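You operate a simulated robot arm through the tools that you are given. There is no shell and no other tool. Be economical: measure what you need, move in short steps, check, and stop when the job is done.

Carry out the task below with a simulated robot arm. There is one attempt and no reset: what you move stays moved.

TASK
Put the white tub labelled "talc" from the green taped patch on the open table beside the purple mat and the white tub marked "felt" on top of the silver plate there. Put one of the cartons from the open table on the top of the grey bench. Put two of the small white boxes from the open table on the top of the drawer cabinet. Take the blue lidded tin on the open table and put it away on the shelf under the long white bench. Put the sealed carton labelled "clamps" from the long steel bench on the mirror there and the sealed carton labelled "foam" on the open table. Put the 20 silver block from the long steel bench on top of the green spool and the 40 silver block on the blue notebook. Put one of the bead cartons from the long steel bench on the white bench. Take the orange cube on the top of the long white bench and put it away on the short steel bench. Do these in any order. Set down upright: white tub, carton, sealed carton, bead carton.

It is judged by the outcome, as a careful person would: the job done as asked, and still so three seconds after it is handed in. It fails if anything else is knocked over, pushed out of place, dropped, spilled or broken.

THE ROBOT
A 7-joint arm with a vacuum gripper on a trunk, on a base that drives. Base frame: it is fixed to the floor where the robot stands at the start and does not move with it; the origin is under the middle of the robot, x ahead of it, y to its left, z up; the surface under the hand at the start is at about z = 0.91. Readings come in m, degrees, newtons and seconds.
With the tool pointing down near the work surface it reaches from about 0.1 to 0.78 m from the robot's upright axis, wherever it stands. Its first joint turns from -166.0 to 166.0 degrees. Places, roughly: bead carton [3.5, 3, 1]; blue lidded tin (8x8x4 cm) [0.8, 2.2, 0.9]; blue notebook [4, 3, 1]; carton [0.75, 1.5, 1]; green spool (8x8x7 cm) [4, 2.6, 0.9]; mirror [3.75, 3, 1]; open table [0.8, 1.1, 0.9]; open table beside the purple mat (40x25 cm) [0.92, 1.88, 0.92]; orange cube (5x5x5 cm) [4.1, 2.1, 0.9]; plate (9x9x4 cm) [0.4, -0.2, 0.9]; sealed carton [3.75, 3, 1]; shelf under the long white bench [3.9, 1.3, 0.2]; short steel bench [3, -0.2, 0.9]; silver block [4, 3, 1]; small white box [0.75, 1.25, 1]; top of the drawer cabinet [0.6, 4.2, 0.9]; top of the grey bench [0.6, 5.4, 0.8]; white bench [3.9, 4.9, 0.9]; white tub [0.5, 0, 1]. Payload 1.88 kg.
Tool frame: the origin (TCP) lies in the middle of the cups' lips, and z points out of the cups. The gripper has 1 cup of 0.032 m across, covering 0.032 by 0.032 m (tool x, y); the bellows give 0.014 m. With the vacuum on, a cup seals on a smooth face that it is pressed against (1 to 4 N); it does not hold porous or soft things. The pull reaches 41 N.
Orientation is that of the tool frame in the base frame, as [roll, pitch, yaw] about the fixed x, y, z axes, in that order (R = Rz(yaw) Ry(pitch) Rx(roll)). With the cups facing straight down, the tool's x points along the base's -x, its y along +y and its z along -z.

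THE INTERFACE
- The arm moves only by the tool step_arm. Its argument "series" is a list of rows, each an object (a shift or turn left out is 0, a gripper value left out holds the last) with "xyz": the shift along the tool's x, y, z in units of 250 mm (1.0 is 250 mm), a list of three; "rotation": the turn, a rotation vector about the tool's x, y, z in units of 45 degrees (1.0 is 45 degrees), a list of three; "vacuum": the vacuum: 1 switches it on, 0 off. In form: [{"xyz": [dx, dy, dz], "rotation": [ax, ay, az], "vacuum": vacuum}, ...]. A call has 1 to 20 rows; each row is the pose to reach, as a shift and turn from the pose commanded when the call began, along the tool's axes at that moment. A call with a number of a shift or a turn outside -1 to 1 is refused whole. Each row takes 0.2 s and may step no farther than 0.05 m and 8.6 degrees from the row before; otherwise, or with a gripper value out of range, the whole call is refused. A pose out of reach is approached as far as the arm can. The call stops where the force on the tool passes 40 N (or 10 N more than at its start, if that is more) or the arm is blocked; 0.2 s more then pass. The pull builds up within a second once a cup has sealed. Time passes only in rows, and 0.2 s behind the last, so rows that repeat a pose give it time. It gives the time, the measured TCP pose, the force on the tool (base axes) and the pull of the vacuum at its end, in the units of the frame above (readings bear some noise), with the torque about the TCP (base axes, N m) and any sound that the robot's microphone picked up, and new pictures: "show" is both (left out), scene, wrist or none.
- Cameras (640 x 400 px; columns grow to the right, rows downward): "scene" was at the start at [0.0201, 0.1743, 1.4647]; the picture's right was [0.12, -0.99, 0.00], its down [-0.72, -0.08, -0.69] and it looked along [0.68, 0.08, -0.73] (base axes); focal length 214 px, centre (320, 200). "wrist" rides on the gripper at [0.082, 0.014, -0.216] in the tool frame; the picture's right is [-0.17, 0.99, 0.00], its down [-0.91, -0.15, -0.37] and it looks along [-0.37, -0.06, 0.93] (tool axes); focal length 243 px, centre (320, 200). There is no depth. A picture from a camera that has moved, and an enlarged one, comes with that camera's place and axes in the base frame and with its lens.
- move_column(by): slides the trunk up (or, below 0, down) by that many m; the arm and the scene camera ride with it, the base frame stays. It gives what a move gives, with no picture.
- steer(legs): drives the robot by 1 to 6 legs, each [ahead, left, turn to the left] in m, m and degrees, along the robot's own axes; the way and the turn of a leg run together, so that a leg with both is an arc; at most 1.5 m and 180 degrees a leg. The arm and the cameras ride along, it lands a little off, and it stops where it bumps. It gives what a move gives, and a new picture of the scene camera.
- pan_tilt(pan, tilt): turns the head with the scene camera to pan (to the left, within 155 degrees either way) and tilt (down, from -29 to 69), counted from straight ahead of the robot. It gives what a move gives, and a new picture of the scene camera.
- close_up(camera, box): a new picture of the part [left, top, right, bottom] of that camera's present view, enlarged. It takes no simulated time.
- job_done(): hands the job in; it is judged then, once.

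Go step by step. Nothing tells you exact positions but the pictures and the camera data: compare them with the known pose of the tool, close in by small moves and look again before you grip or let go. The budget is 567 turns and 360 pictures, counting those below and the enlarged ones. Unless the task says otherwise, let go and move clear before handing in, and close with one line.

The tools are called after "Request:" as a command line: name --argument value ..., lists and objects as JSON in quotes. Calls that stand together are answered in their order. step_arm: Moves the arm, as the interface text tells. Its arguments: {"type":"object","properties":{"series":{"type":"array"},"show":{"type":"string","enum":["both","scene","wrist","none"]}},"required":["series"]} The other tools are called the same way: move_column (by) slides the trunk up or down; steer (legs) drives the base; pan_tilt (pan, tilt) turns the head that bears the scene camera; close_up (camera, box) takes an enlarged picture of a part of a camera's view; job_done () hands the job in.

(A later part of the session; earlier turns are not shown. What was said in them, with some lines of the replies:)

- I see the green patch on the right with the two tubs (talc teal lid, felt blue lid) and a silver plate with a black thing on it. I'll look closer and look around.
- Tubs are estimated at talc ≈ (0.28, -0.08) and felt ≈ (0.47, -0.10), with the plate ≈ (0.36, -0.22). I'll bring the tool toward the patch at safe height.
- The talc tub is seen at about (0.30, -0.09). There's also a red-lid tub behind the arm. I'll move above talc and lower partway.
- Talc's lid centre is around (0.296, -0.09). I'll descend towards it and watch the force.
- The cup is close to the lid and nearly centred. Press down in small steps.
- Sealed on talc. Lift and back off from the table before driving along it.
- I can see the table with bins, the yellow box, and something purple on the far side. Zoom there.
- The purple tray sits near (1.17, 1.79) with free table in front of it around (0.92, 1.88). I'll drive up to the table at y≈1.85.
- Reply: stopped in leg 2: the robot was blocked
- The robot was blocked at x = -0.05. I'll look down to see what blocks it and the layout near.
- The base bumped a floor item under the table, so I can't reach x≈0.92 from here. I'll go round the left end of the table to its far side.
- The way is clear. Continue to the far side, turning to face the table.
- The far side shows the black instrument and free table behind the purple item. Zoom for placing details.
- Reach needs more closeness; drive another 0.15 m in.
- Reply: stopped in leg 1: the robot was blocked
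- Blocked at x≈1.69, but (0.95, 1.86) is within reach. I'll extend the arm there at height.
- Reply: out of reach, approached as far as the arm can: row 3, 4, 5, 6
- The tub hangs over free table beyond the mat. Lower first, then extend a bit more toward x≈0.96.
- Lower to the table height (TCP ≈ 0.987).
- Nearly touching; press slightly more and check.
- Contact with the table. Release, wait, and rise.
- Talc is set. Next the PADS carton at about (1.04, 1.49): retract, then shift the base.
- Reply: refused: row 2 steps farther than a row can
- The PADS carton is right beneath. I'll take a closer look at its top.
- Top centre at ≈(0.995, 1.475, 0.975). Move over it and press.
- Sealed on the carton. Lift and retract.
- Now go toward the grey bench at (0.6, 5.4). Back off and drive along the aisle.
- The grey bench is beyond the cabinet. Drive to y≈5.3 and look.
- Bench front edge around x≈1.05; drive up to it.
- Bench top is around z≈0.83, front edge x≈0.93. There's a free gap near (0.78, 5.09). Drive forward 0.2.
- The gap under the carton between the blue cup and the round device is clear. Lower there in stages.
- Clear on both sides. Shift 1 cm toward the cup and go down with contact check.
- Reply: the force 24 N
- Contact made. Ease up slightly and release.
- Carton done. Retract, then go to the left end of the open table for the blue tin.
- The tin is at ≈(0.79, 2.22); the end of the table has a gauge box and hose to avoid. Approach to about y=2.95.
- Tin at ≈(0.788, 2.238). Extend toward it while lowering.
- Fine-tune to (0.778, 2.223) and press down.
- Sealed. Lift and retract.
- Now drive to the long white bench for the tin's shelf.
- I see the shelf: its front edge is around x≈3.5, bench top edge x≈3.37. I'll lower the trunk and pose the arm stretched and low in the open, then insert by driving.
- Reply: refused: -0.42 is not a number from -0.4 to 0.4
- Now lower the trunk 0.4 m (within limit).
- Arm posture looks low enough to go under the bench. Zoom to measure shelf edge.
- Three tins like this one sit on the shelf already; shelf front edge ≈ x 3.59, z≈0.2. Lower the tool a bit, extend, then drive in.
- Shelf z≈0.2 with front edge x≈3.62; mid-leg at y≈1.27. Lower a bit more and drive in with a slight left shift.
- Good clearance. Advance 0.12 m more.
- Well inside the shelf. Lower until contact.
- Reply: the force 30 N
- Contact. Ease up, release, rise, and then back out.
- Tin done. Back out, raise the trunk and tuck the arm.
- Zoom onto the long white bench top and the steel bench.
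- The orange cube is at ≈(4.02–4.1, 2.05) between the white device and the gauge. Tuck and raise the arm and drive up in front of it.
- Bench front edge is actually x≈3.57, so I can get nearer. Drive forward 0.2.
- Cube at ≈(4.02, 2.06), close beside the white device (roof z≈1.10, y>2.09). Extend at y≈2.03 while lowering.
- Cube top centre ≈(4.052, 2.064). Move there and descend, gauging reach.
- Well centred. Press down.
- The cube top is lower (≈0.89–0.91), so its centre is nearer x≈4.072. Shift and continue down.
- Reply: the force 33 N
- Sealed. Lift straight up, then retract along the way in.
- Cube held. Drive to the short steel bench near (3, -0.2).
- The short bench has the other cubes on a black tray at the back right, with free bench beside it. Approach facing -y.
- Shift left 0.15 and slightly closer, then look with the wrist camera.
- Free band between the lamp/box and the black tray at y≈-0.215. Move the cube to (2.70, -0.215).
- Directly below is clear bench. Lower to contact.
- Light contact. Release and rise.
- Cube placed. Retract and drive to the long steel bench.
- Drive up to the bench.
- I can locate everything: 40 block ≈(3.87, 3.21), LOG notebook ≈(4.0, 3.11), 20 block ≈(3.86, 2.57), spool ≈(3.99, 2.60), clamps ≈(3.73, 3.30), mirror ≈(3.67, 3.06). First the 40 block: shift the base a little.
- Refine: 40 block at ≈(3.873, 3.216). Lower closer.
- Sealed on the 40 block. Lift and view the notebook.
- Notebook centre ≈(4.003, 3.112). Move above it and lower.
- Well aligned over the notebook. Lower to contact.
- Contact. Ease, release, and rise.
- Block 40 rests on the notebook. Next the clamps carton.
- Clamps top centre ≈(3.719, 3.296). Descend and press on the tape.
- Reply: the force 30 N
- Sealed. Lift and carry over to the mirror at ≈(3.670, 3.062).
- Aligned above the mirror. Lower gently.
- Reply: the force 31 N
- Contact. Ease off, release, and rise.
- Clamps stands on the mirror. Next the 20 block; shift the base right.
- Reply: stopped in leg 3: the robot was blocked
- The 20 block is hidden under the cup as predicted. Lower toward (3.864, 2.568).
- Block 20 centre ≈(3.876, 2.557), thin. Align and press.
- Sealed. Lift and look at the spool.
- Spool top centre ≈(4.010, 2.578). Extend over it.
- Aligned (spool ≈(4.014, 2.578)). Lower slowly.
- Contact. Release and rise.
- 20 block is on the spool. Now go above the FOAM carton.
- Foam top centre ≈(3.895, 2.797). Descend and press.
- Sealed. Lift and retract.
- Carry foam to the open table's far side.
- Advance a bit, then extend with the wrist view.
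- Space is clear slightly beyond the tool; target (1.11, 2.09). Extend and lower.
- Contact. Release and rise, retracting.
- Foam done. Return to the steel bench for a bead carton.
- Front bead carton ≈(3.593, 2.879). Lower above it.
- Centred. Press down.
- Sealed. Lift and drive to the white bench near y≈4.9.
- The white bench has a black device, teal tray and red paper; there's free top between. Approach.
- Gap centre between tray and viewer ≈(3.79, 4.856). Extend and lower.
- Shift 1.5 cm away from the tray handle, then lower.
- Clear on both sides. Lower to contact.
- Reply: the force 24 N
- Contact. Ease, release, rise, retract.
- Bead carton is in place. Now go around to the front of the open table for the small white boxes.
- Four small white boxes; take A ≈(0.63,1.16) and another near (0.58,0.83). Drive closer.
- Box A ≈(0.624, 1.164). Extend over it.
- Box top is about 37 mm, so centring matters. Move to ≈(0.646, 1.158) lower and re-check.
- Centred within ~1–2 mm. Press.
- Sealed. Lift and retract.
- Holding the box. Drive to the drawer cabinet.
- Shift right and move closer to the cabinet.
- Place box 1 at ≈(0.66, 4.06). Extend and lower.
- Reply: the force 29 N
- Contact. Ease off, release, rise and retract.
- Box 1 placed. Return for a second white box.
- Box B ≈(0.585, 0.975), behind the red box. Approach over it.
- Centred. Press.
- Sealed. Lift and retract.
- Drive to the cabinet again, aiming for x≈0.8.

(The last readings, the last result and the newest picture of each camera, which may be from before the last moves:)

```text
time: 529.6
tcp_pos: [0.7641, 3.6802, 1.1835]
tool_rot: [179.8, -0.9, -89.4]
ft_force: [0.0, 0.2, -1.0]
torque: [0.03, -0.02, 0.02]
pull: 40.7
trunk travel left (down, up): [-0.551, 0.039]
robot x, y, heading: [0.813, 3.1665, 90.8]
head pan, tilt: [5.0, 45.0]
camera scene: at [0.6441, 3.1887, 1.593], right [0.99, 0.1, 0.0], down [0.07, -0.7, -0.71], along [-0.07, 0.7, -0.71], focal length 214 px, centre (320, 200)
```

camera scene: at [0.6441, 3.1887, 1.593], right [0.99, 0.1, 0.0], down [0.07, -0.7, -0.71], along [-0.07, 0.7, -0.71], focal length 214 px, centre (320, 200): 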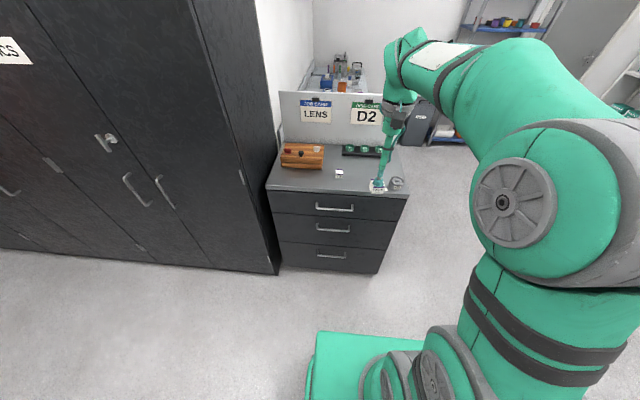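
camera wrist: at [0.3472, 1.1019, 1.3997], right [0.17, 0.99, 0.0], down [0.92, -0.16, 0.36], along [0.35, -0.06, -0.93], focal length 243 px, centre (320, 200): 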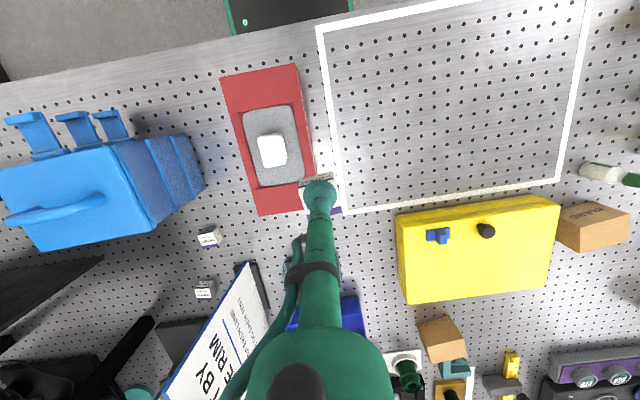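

Request:
steer --legs '[[0.22, 0, -0.8]]'

Request:
step_arm --series '[{"xyz": [-0.15, 0, 0.1]}, {"xyz": [-0.3, 0, 0.2]}, {"xyz": [-0.45, 0, 0.32]}, {"xyz": [-0.57, 0, 0.46]}]' --show "wrist"

```text
time: 531.3
tcp_pos: [0.7722, 3.9032, 1.1833]
tool_rot: [179.8, -0.9, -90.1]
ft_force: [-0.4, 0.4, 0.0]
torque: [0.04, -0.02, -0.01]
pull: 41.1
trunk travel left (down, up): [-0.551, 0.039]
robot x, y, heading: [0.8141, 3.3913, 89.8]
head pan, tilt: [5.0, 45.0]
camera scene: at [0.6434, 3.4123, 1.593], right [1.0, 0.08, 0.0], down [0.06, -0.7, -0.71], along [-0.06, 0.7, -0.71], focal length 214 px, centre (320, 200)
```

scene: 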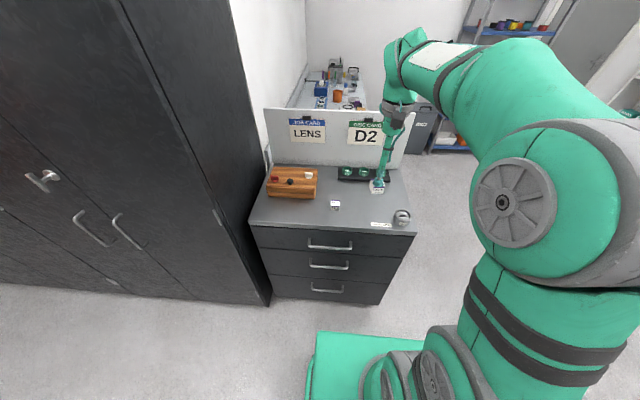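

```text
time: 532.3
tcp_pos: [0.7746, 4.0435, 1.0664]
tool_rot: [179.8, -0.8, -90.3]
ft_force: [0.1, -1.0, 0.1]
torque: [0.02, 0.02, 0.01]
pull: 40.3
trunk travel left (down, up): [-0.551, 0.039]
robot x, y, heading: [0.8142, 3.3882, 89.7]
head pan, tilt: [5.0, 45.0]
camera wrist: at [0.76, 3.9644, 1.283], right [-0.99, 0.17, 0.0], down [0.16, 0.92, 0.36], along [0.06, 0.35, -0.93], focal length 243 px, centre (320, 200)
```

wrist: 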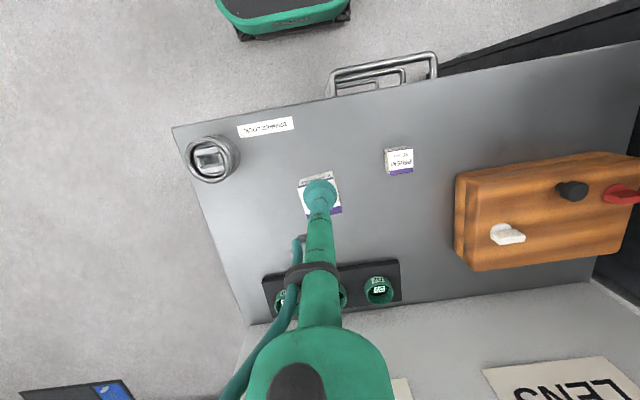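

Clear spot beside box 1. Lower to contact (TCP≈0.93).

Request:
step_arm --series '[{"xyz": [0, 0, 0.15]}, {"xyz": [0, 0, 0.32]}, {"xyz": [0, 0, 0.45]}, {"xyz": [0, 0, 0.51]}, {"xyz": [0, 0, 0.54]}]' --show "none"

```text
time: 533.5
tcp_pos: [0.7721, 4.0419, 0.9297]
tool_rot: [179.8, -0.9, -90.2]
ft_force: [-0.2, 0.7, -0.8]
torque: [0.02, -0.03, 0.0]
pull: 41.2
trunk travel left (down, up): [-0.551, 0.039]
robot x, y, heading: [0.8151, 3.3938, 89.9]
head pan, tilt: [5.0, 45.0]
```

Request:
step_arm --series '[{"xyz": [0, 0, 0.008]}, {"xyz": [0, 0, 0.016]}, {"xyz": [0, 0, 0.022]}, {"xyz": [0, 0, 0.022]}]' --show "none"

```text
time: 534.5
tcp_pos: [0.771, 4.0414, 0.9282]
tool_rot: [179.8, -0.6, -90.1]
ft_force: [-0.6, 0.1, 21.7]
torque: [0.25, -0.04, 0.01]
pull: 40.6
trunk travel left (down, up): [-0.551, 0.039]
robot x, y, heading: [0.8175, 3.3866, 89.8]
head pan, tilt: [5.0, 45.0]
```

Contact. Ease, release, rise and retract.

Request:
step_arm --series '[{"xyz": [0, 0, -0.012]}, {"xyz": [0, 0, -0.014], "vacuum": 0}, {"xyz": [0, 0, -0.014]}, {"xyz": [0, 0, -0.014]}, {"xyz": [0, 0, -0.014]}, {"xyz": [0, 0, -0.014]}, {"xyz": [0, 0, -0.06]}, {"xyz": [0, 0, -0.2]}, {"xyz": [0, 0, -0.38]}, {"xyz": [0.06, 0, -0.56]}, {"xyz": [0.15, 0, -0.72]}, {"xyz": [0.26, 0, -0.86]}, {"xyz": [0.4, 0, -0.98]}, {"xyz": [0.58, 0, -1.0]}]' --show "wrist"

```text
time: 537.5
tcp_pos: [0.7718, 3.9015, 1.1733]
tool_rot: [179.9, -0.9, -90.2]
ft_force: [0.2, 0.0, -0.2]
torque: [-0.04, 0.01, -0.02]
pull: 0.0
trunk travel left (down, up): [-0.551, 0.039]
robot x, y, heading: [0.8169, 3.3881, 90.0]
head pan, tilt: [5.0, 45.0]
camera wrist: at [0.7583, 3.8224, 1.3911], right [-0.99, 0.17, 0.0], down [0.16, 0.92, 0.36], along [0.06, 0.35, -0.93], focal length 243 px, centre (320, 200)
```

wrist: 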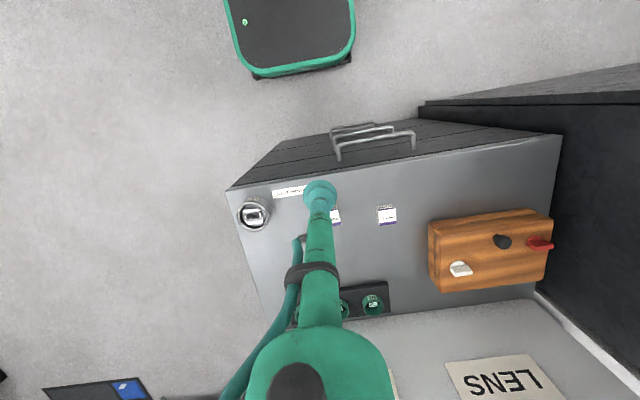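

Both boxes are placed. Now go back to the start spot for the felt tub.

Request:
steer --legs '[[-0.2, 0, 0], [0, 0, -90], [-1.3, 0, 0], [0, -1.5, 0], [0, -1.5, 0], [0, -0.15, 0]]'

Request:
pan_tilt --pan -5 --tilt 45

```text
time: 564.1
tcp_pos: [0.0393, 0.0057, 1.1752]
tool_rot: [179.8, -0.9, 178.9]
ft_force: [-0.8, -1.3, 0.5]
torque: [-0.02, -0.01, 0.03]
pull: 0.0
trunk travel left (down, up): [-0.551, 0.039]
robot x, y, heading: [-0.4755, -0.0312, -1.3]
head pan, tilt: [5.0, 45.0]
camera scene: at [-0.4506, 0.1434, 1.593], right [0.07, -1.0, 0.0], down [-0.71, -0.05, -0.71], along [0.71, 0.05, -0.71], focal length 214 px, centre (320, 200)
```

scene: 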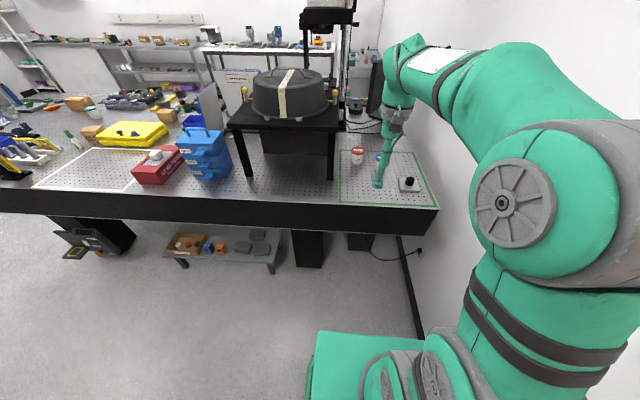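

```text
time: 564.8
tcp_pos: [0.0387, 0.0067, 1.174]
tool_rot: [179.8, -0.9, 179.0]
ft_force: [0.2, 0.0, 0.0]
torque: [0.0, 0.03, 0.0]
pull: 0.1
trunk travel left (down, up): [-0.551, 0.039]
robot x, y, heading: [-0.4747, -0.0267, -1.0]
head pan, tilt: [-5.0, 45.0]
camera scene: at [-0.4508, 0.1295, 1.593], right [-0.1, -0.99, 0.0], down [-0.7, 0.07, -0.71], along [0.7, -0.07, -0.71], focal length 214 px, centre (320, 200)
```

scene: 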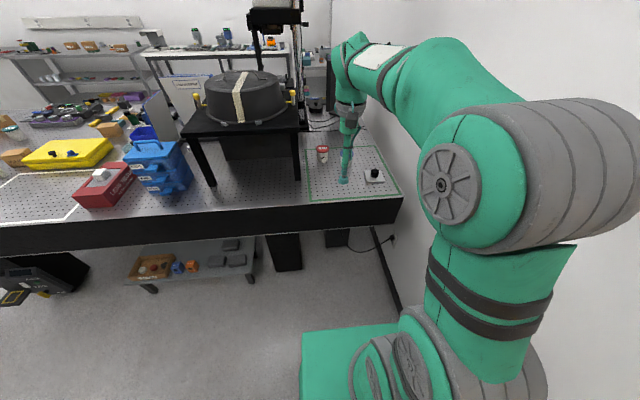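

Request:
steer --legs '[[0.4, 0.04, 1.0]]'

Request:
step_arm --series '[{"xyz": [0, 0, 0]}]' --show "wrist"

```text
time: 567.4
tcp_pos: [0.443, 0.0547, 1.1741]
tool_rot: [179.8, -1.0, -179.8]
ft_force: [-0.3, 0.3, 0.5]
torque: [0.0, 0.01, 0.02]
pull: 0.2
trunk travel left (down, up): [-0.551, 0.039]
robot x, y, heading: [-0.0711, 0.0089, -0.2]
head pan, tilt: [-5.0, 45.0]
camera scene: at [-0.0488, 0.1673, 1.593], right [-0.08, -1.0, 0.0], down [-0.7, 0.06, -0.71], along [0.7, -0.06, -0.71], focal length 214 px, centre (320, 200)
```

scene: 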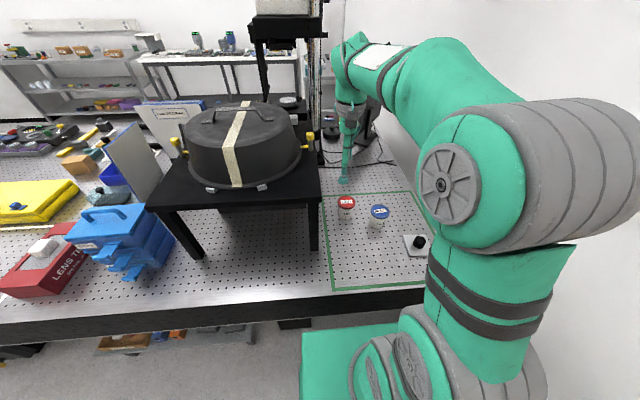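

```text
time: 567.8
tcp_pos: [0.4429, 0.0538, 1.1754]
tool_rot: [179.9, -0.9, -179.9]
ft_force: [-0.3, 0.0, 0.5]
torque: [0.0, 0.01, -0.01]
pull: 0.1
trunk travel left (down, up): [-0.551, 0.039]
robot x, y, heading: [-0.0716, 0.0093, 0.4]
head pan, tilt: [-5.0, 45.0]
camera wrist: at [0.3631, 0.0671, 1.3909], right [0.16, 0.99, 0.0], down [0.92, -0.15, 0.36], along [0.35, -0.06, -0.93], focal length 243 px, centre (320, 200)
```

wrist: 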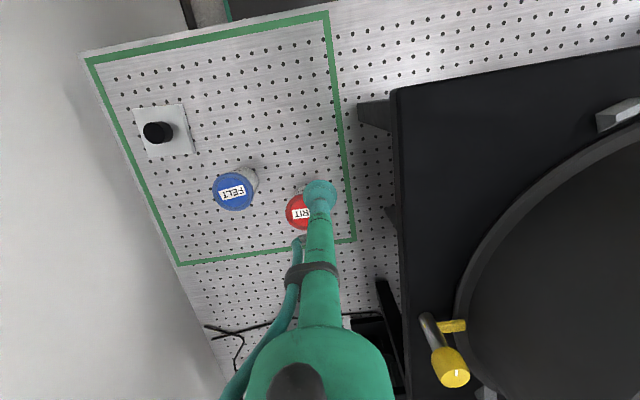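

Request:
close_up --camera "wrist" --box '[110, 80, 270, 220]'

Request:
close_up --camera "scene" --box '[320, 180, 440, 280]'

```text
2.86 times, centred on (190, 150) of wrist
camera zoom: at [0.3631, 0.0671, 1.3909], right [0.16, 0.99, 0.0], down [0.92, -0.15, 0.36], along [0.35, -0.06, -0.93], focal length 693 px, centre (691, 343)
```

zoom: 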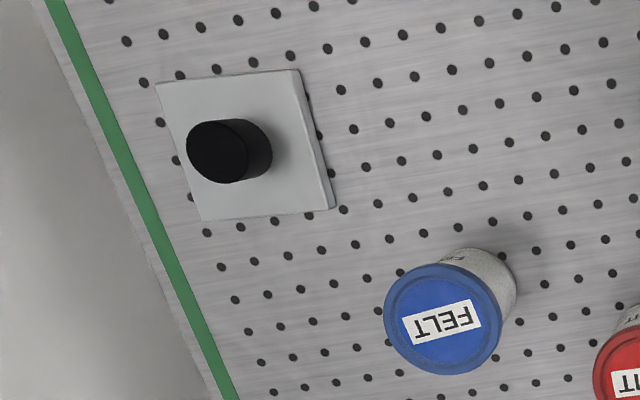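

```text
4.00 times, centred on (380, 230) of scene
camera zoom: at [-0.049, 0.1673, 1.593], right [-0.08, -1.0, 0.0], down [-0.7, 0.06, -0.71], along [0.7, -0.06, -0.71], focal length 858 px, centre (80, 80)
```

zoom: 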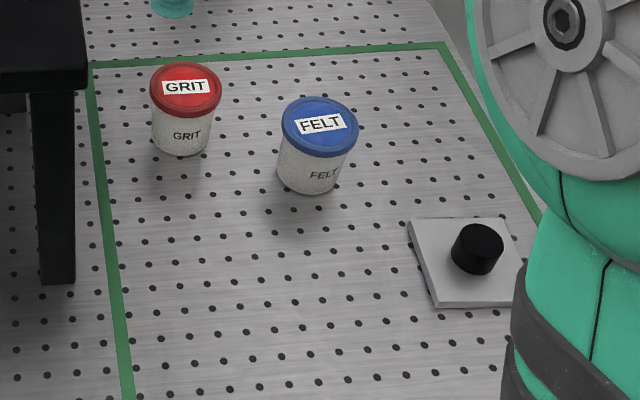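

The plate has a central black knob (~3.7 cm), so the tub must stand centred on it. First pick felt at ≈(0.475, -0.105).

Request:
step_arm --series '[{"xyz": [-0.03, -0.16, 0]}, {"xyz": [-0.06, -0.32, 0]}, {"xyz": [-0.1, -0.48, 0.05]}, {"xyz": [-0.128, -0.636, 0.12]}, {"xyz": [-0.128, -0.636, 0.3]}, {"xyz": [-0.128, -0.636, 0.48]}]' --show "none"

Request:
close_up --camera "wrist" --box '[240, 120, 400, 230]'

```text
time: 569.1
tcp_pos: [0.4729, -0.1042, 1.0553]
tool_rot: [179.7, -0.8, -179.8]
ft_force: [-0.4, 0.8, -0.2]
torque: [-0.02, 0.0, -0.01]
pull: 0.1
trunk travel left (down, up): [-0.551, 0.039]
robot x, y, heading: [-0.07, 0.0107, 0.1]
head pan, tilt: [-5.0, 45.0]
```

```text
3.64 times, centred on (320, 175) of wrist
camera zoom: at [0.3937, -0.0913, 1.2703], right [0.16, 0.99, 0.0], down [0.92, -0.15, 0.36], along [0.36, -0.06, -0.93], focal length 882 px, centre (320, 291)
```

zoom: 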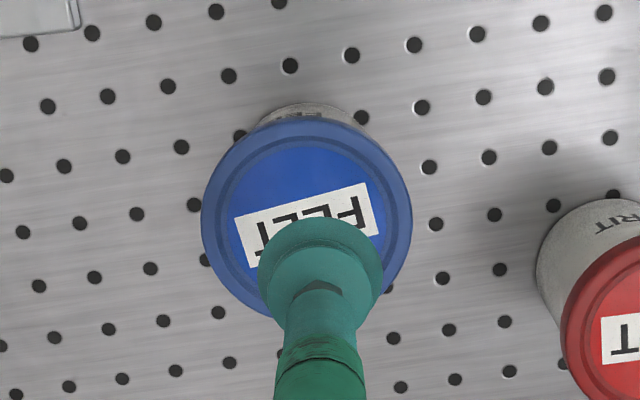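

Request:
step_arm --series '[{"xyz": [-0.018, -0.022, 0.1], "vacuum": 1}, {"xyz": [-0.018, -0.022, 0.22]}]' --show "none"

Request:
close_up --camera "wrist" --box '[240, 120, 400, 230]'

```text
time: 569.8
tcp_pos: [0.4757, -0.11, 0.9988]
tool_rot: [179.8, -0.8, -179.9]
ft_force: [0.3, -0.8, -1.0]
torque: [0.04, 0.0, -0.02]
pull: 0.0
trunk travel left (down, up): [-0.551, 0.039]
robot x, y, heading: [-0.0684, 0.009, 0.3]
head pan, tilt: [-5.0, 45.0]
```

```text
3.64 times, centred on (320, 175) of wrist
camera zoom: at [0.3977, -0.0977, 1.216], right [0.16, 0.99, 0.0], down [0.92, -0.15, 0.36], along [0.35, -0.06, -0.93], focal length 882 px, centre (320, 291)
```

zoom: 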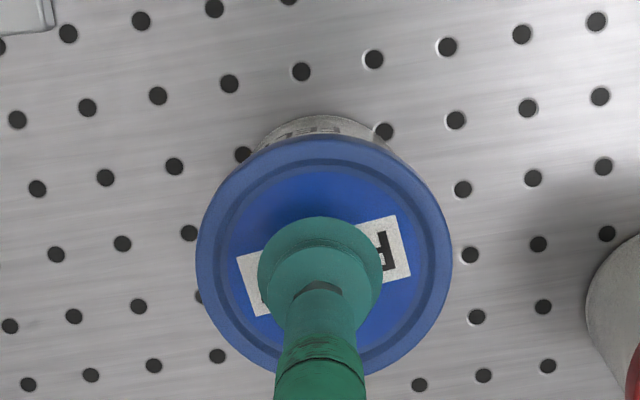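

Centred. Press on the lid.

Request:
step_arm --series '[{"xyz": [0.004, 0, 0.02], "vacuum": 1}, {"xyz": [0.004, 0, 0.035]}, {"xyz": [0.004, 0, 0.048]}, {"xyz": [0.004, 0, 0.055]}, {"xyz": [0.004, 0, 0.055]}]' --show "none"

```text
time: 571.0
tcp_pos: [0.4749, -0.1092, 0.9852]
tool_rot: [179.8, -0.8, -179.7]
ft_force: [-1.2, 0.4, 3.6]
torque: [-0.03, -0.06, -0.02]
pull: 40.7
trunk travel left (down, up): [-0.551, 0.039]
robot x, y, heading: [-0.0715, 0.0054, 0.0]
head pan, tilt: [-5.0, 45.0]
```

Sealed. Lift and look at the plate from nearby.

Request:
step_arm --series '[{"xyz": [0, 0, -0.1]}, {"xyz": [0, 0, -0.28]}, {"xyz": [0.05, 0, -0.45]}, {"xyz": [0.18, 0, -0.55]}, {"xyz": [0.34, 0, -0.6]}]' --show "none"

Request:
close_up --camera "wrist" --box '[100, 60, 360, 240]'

Request:
close_up --camera "scene" --box '[340, 180, 480, 290]'

```text
time: 572.1
tcp_pos: [0.3913, -0.109, 1.1361]
tool_rot: [179.8, -0.9, -179.8]
ft_force: [0.6, -0.3, -0.1]
torque: [-0.03, -0.02, 0.01]
pull: 40.6
trunk travel left (down, up): [-0.551, 0.039]
robot x, y, heading: [-0.0673, 0.0065, 0.3]
head pan, tilt: [-5.0, 45.0]
```

```text
2.22 times, centred on (230, 150) of wrist
camera zoom: at [0.313, -0.0956, 1.3525], right [0.16, 0.99, 0.0], down [0.92, -0.15, 0.36], along [0.35, -0.06, -0.93], focal length 539 px, centre (520, 311)
```

zoom: 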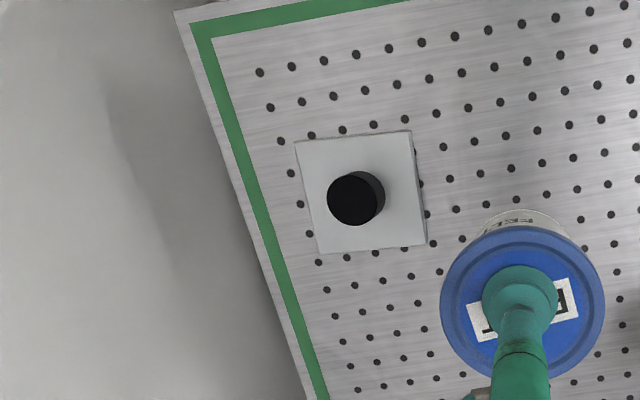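

```text
3.64 times, centred on (410, 235) of scene
camera zoom: at [-0.0493, 0.1674, 1.593], right [-0.08, -1.0, 0.0], down [-0.7, 0.06, -0.71], along [0.7, -0.06, -0.71], focal length 780 px, centre (-7, 73)
```

zoom: 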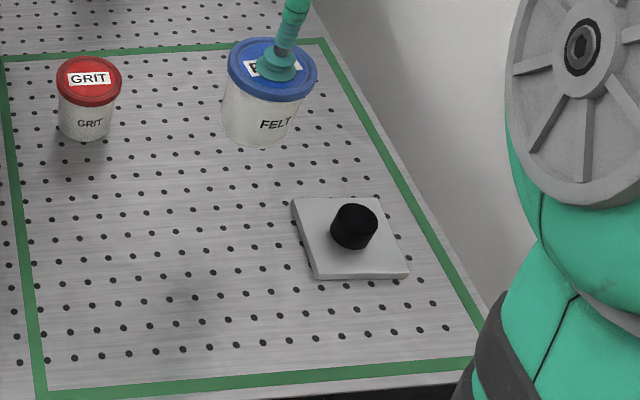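

Knob centre ≈(0.357, -0.229). Move part-way and check the arm's clearance from the wall.

Request:
step_arm --series '[{"xyz": [0.05, -0.12, 0]}, {"xyz": [0.1, -0.24, 0]}]' --show "both"

Request:
pan_tilt --pan -50 --tilt 25

```text
time: 572.8
tcp_pos: [0.3685, -0.1688, 1.1357]
tool_rot: [179.9, -0.9, -179.9]
ft_force: [-0.5, 0.3, -0.1]
torque: [0.0, 0.01, -0.04]
pull: 40.9
trunk travel left (down, up): [-0.551, 0.039]
robot x, y, heading: [-0.0715, 0.0118, 0.3]
head pan, tilt: [-5.0, 45.0]
camera scene: at [-0.0492, 0.1672, 1.593], right [-0.08, -1.0, 0.0], down [-0.7, 0.06, -0.71], along [0.7, -0.06, -0.71], focal length 214 px, centre (320, 200)
camera wrist: at [0.2893, -0.1569, 1.3512], right [0.16, 0.99, 0.0], down [0.92, -0.15, 0.36], along [0.35, -0.06, -0.93], focal length 243 px, centre (320, 200)
```

scene: 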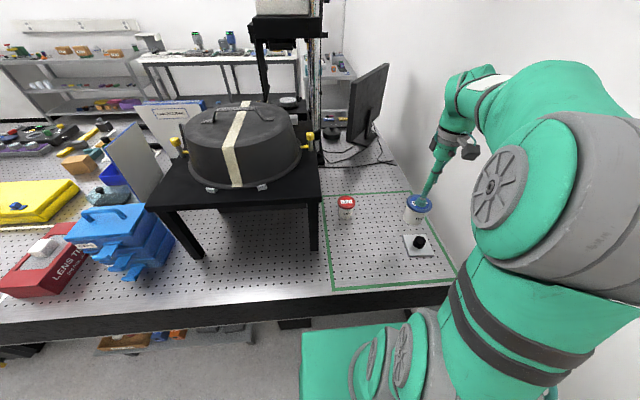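
wrist: 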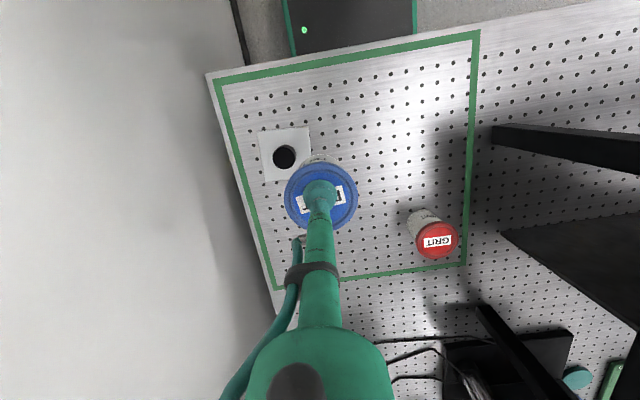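

```text
time: 573.9
tcp_pos: [0.3693, -0.169, 1.1357]
tool_rot: [179.8, -0.8, -179.8]
ft_force: [0.0, -0.4, -0.4]
torque: [-0.01, -0.02, -0.02]
pull: 40.4
trunk travel left (down, up): [-0.551, 0.039]
robot x, y, heading: [-0.0712, 0.0108, 0.0]
head pan, tilt: [-50.0, 25.0]
camera scene: at [-0.0706, 0.1038, 1.6235], right [-0.76, -0.65, 0.0], down [-0.27, 0.32, -0.91], along [0.59, -0.69, -0.42], focal length 214 px, centre (320, 200)
```

scene: 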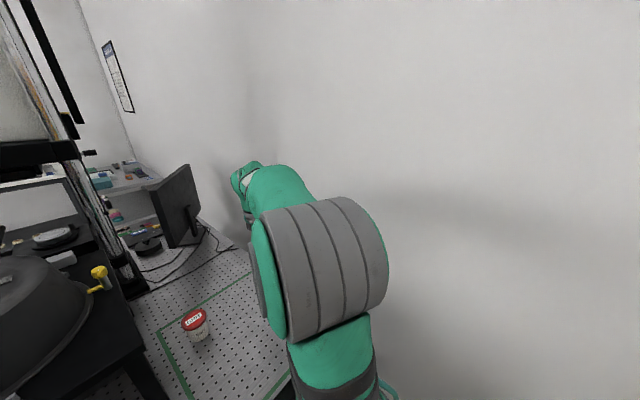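

Wall is about y≈-0.48, clearance fine. Move over the knob (0.3565, -0.229) and lower to 2–3 cm above.

Request:
step_arm --series '[{"xyz": [0.03, -0.12, 0]}, {"xyz": [0.05, -0.24, 0]}, {"xyz": [0.05, -0.24, 0.15]}, {"xyz": [0.05, -0.24, 0.28]}]' --show "none"

Request:
pan_tilt --pan -15 --tilt 50

Request:
close_up --camera "wrist" --box '[240, 110, 400, 240]'

```text
time: 574.9
tcp_pos: [0.3536, -0.2286, 1.0677]
tool_rot: [179.8, -1.0, -179.9]
ft_force: [-0.6, 0.4, -0.7]
torque: [-0.02, -0.01, -0.01]
pull: 41.1
trunk travel left (down, up): [-0.551, 0.039]
robot x, y, heading: [-0.0698, 0.0094, 0.0]
head pan, tilt: [-50.0, 25.0]
```

```text
time: 575.9
tcp_pos: [0.3541, -0.2308, 1.067]
tool_rot: [179.7, -0.8, -179.8]
ft_force: [0.0, -0.4, -1.3]
torque: [0.02, 0.03, 0.03]
pull: 40.4
trunk travel left (down, up): [-0.551, 0.039]
robot x, y, heading: [-0.0707, 0.0073, 0.3]
head pan, tilt: [-15.0, 50.0]
camera scene: at [-0.0556, 0.1544, 1.5861], right [-0.26, -0.97, 0.0], down [-0.74, 0.2, -0.64], along [0.62, -0.17, -0.77], focal length 214 px, centre (320, 200)
```

scene: 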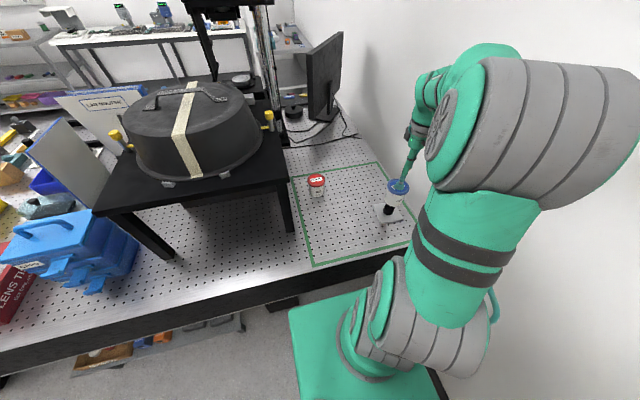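

```text
3.08 times, centred on (320, 175) of wrist
camera zoom: at [0.2745, -0.2168, 1.2836], right [0.16, 0.99, 0.0], down [0.92, -0.15, 0.36], along [0.35, -0.06, -0.93], focal length 746 px, centre (320, 277)
```

zoom: 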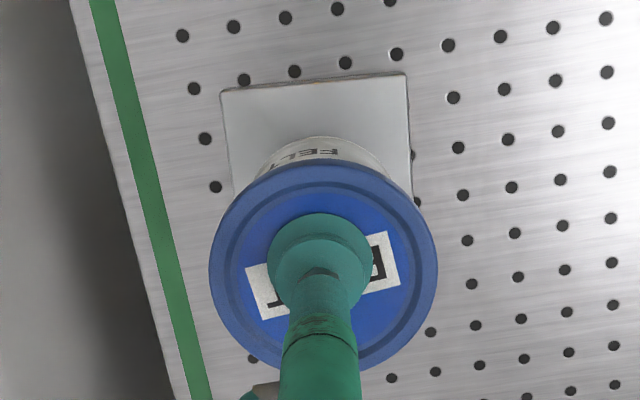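

Request:
step_arm --series '[{"xyz": [-0.014, 0.006, 0.08]}, {"xyz": [-0.014, 0.006, 0.1]}]' --show "none"

Request:
close_up --camera "scene" --box '[350, 160, 430, 240]'

```text
time: 576.5
tcp_pos: [0.357, -0.2274, 1.0426]
tool_rot: [179.8, -0.8, -179.9]
ft_force: [-0.1, -0.2, 0.0]
torque: [-0.01, 0.0, 0.0]
pull: 40.7
trunk travel left (down, up): [-0.551, 0.039]
robot x, y, heading: [-0.0695, 0.007, 0.1]
head pan, tilt: [-15.0, 50.0]
```

```text
5.00 times, centred on (390, 200) of scene
camera zoom: at [-0.0554, 0.1544, 1.5861], right [-0.26, -0.97, 0.0], down [-0.74, 0.2, -0.64], along [0.62, -0.16, -0.77], focal length 1072 px, centre (-30, 200)
```

zoom: 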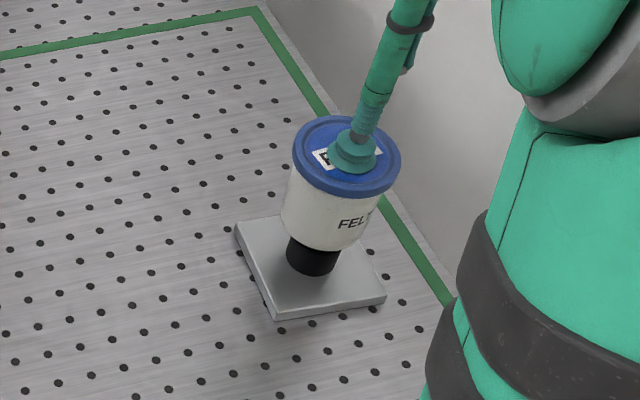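

Tub axis lines up with the knob. Lower gently.

Request:
step_arm --series '[{"xyz": [0.0, -0.004, 0.03]}, {"xyz": [0.0, -0.004, 0.05]}, {"xyz": [0.0, -0.004, 0.06]}, {"xyz": [0.0, -0.004, 0.068]}]' --show "none"

```text
time: 577.5
tcp_pos: [0.3566, -0.2279, 1.0256]
tool_rot: [179.8, -0.8, -179.8]
ft_force: [-1.7, 0.4, 6.8]
torque: [0.03, -0.02, 0.04]
pull: 40.9
trunk travel left (down, up): [-0.551, 0.039]
robot x, y, heading: [-0.0702, 0.0077, 0.2]
head pan, tilt: [-15.0, 50.0]
```

Contact exactly at the expected height with negligible torque. Ease slightly, release, wait, and lift straight up slowly.

Request:
step_arm --series '[{"xyz": [0, 0, -0.003]}, {"xyz": [0, 0, -0.003], "vacuum": 0}, {"xyz": [0, 0, -0.003]}, {"xyz": [0, 0, -0.003]}, {"xyz": [0, 0, -0.003]}, {"xyz": [0, 0, -0.003]}, {"xyz": [0, 0, -0.015]}, {"xyz": [0, 0, -0.03]}, {"xyz": [0, 0, -0.06]}, {"xyz": [0, 0, -0.14]}, {"xyz": [0, 0, -0.28]}]' --show "none"

Request:
close_up --camera "scene" --box '[350, 160, 430, 240]'

```text
time: 579.9
tcp_pos: [0.3587, -0.2292, 1.0947]
tool_rot: [179.7, -0.9, -179.7]
ft_force: [-0.7, 0.0, -1.3]
torque: [0.01, 0.03, -0.02]
pull: 0.1
trunk travel left (down, up): [-0.551, 0.039]
robot x, y, heading: [-0.0708, 0.0093, 0.6]
head pan, tilt: [-15.0, 50.0]
```

```text
5.00 times, centred on (390, 200) of scene
camera zoom: at [-0.0555, 0.1544, 1.586], right [-0.26, -0.97, 0.0], down [-0.74, 0.2, -0.64], along [0.62, -0.16, -0.77], focal length 1072 px, centre (-30, 200)
```

zoom: 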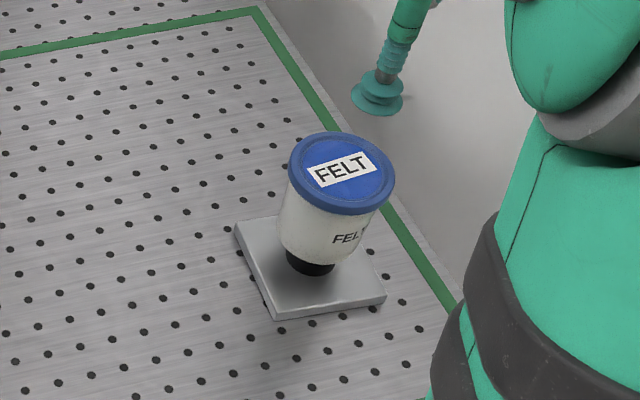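

The felt tub stands upright on the plate's knob. Move the arm clear and check once more.

Request:
step_arm --series '[{"xyz": [0, 0, -0.15]}, {"xyz": [0, 0, -0.34]}, {"xyz": [0.1, 0.1, -0.4]}, {"xyz": [0.2, 0.25, -0.4]}, {"xyz": [0.2, 0.4, -0.4]}, {"xyz": [0.2, 0.6, -0.4]}]' --show "scene"

Request:
close_up --camera "scene" --box '[350, 160, 430, 240]'

```text
time: 581.3
tcp_pos: [0.308, -0.0816, 1.1983]
tool_rot: [179.8, -0.8, -179.9]
ft_force: [0.5, 0.6, 0.4]
torque: [0.06, 0.0, -0.03]
pull: 0.0
trunk travel left (down, up): [-0.551, 0.039]
robot x, y, heading: [-0.0688, 0.0105, 0.5]
head pan, tilt: [-15.0, 50.0]
camera scene: at [-0.0554, 0.1543, 1.5861], right [-0.26, -0.97, 0.0], down [-0.74, 0.2, -0.64], along [0.62, -0.16, -0.77], focal length 214 px, centre (320, 200)
```

scene: 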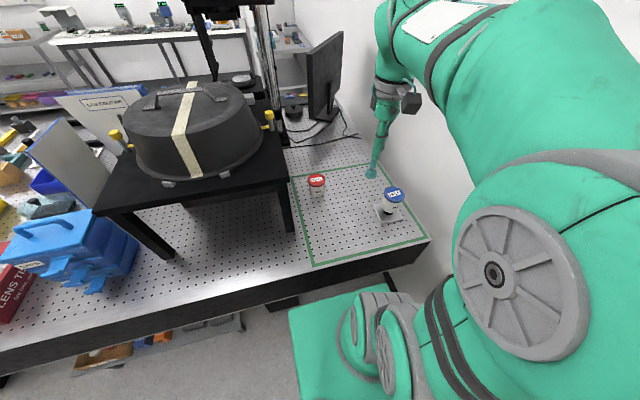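

```text
5.00 times, centred on (390, 200) of scene
camera zoom: at [-0.0554, 0.1543, 1.5861], right [-0.26, -0.97, 0.0], down [-0.74, 0.2, -0.64], along [0.62, -0.16, -0.77], focal length 1072 px, centre (-30, 200)
```

zoom: 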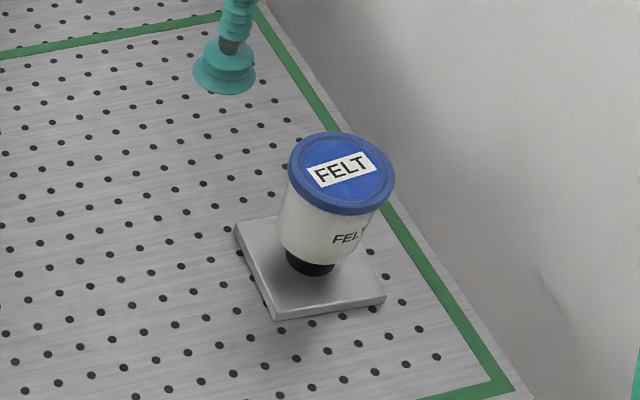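

The felt tub is steady on the plate, the arm is clear and every item has been moved, so I'm handing in.

Request:
job_done

```text
The job is handed in.
```

All the items in the task are in their places and I've handed the job in. The felt tub stands upright on the silver plate's central knob, because it didn't fit flat beside it.
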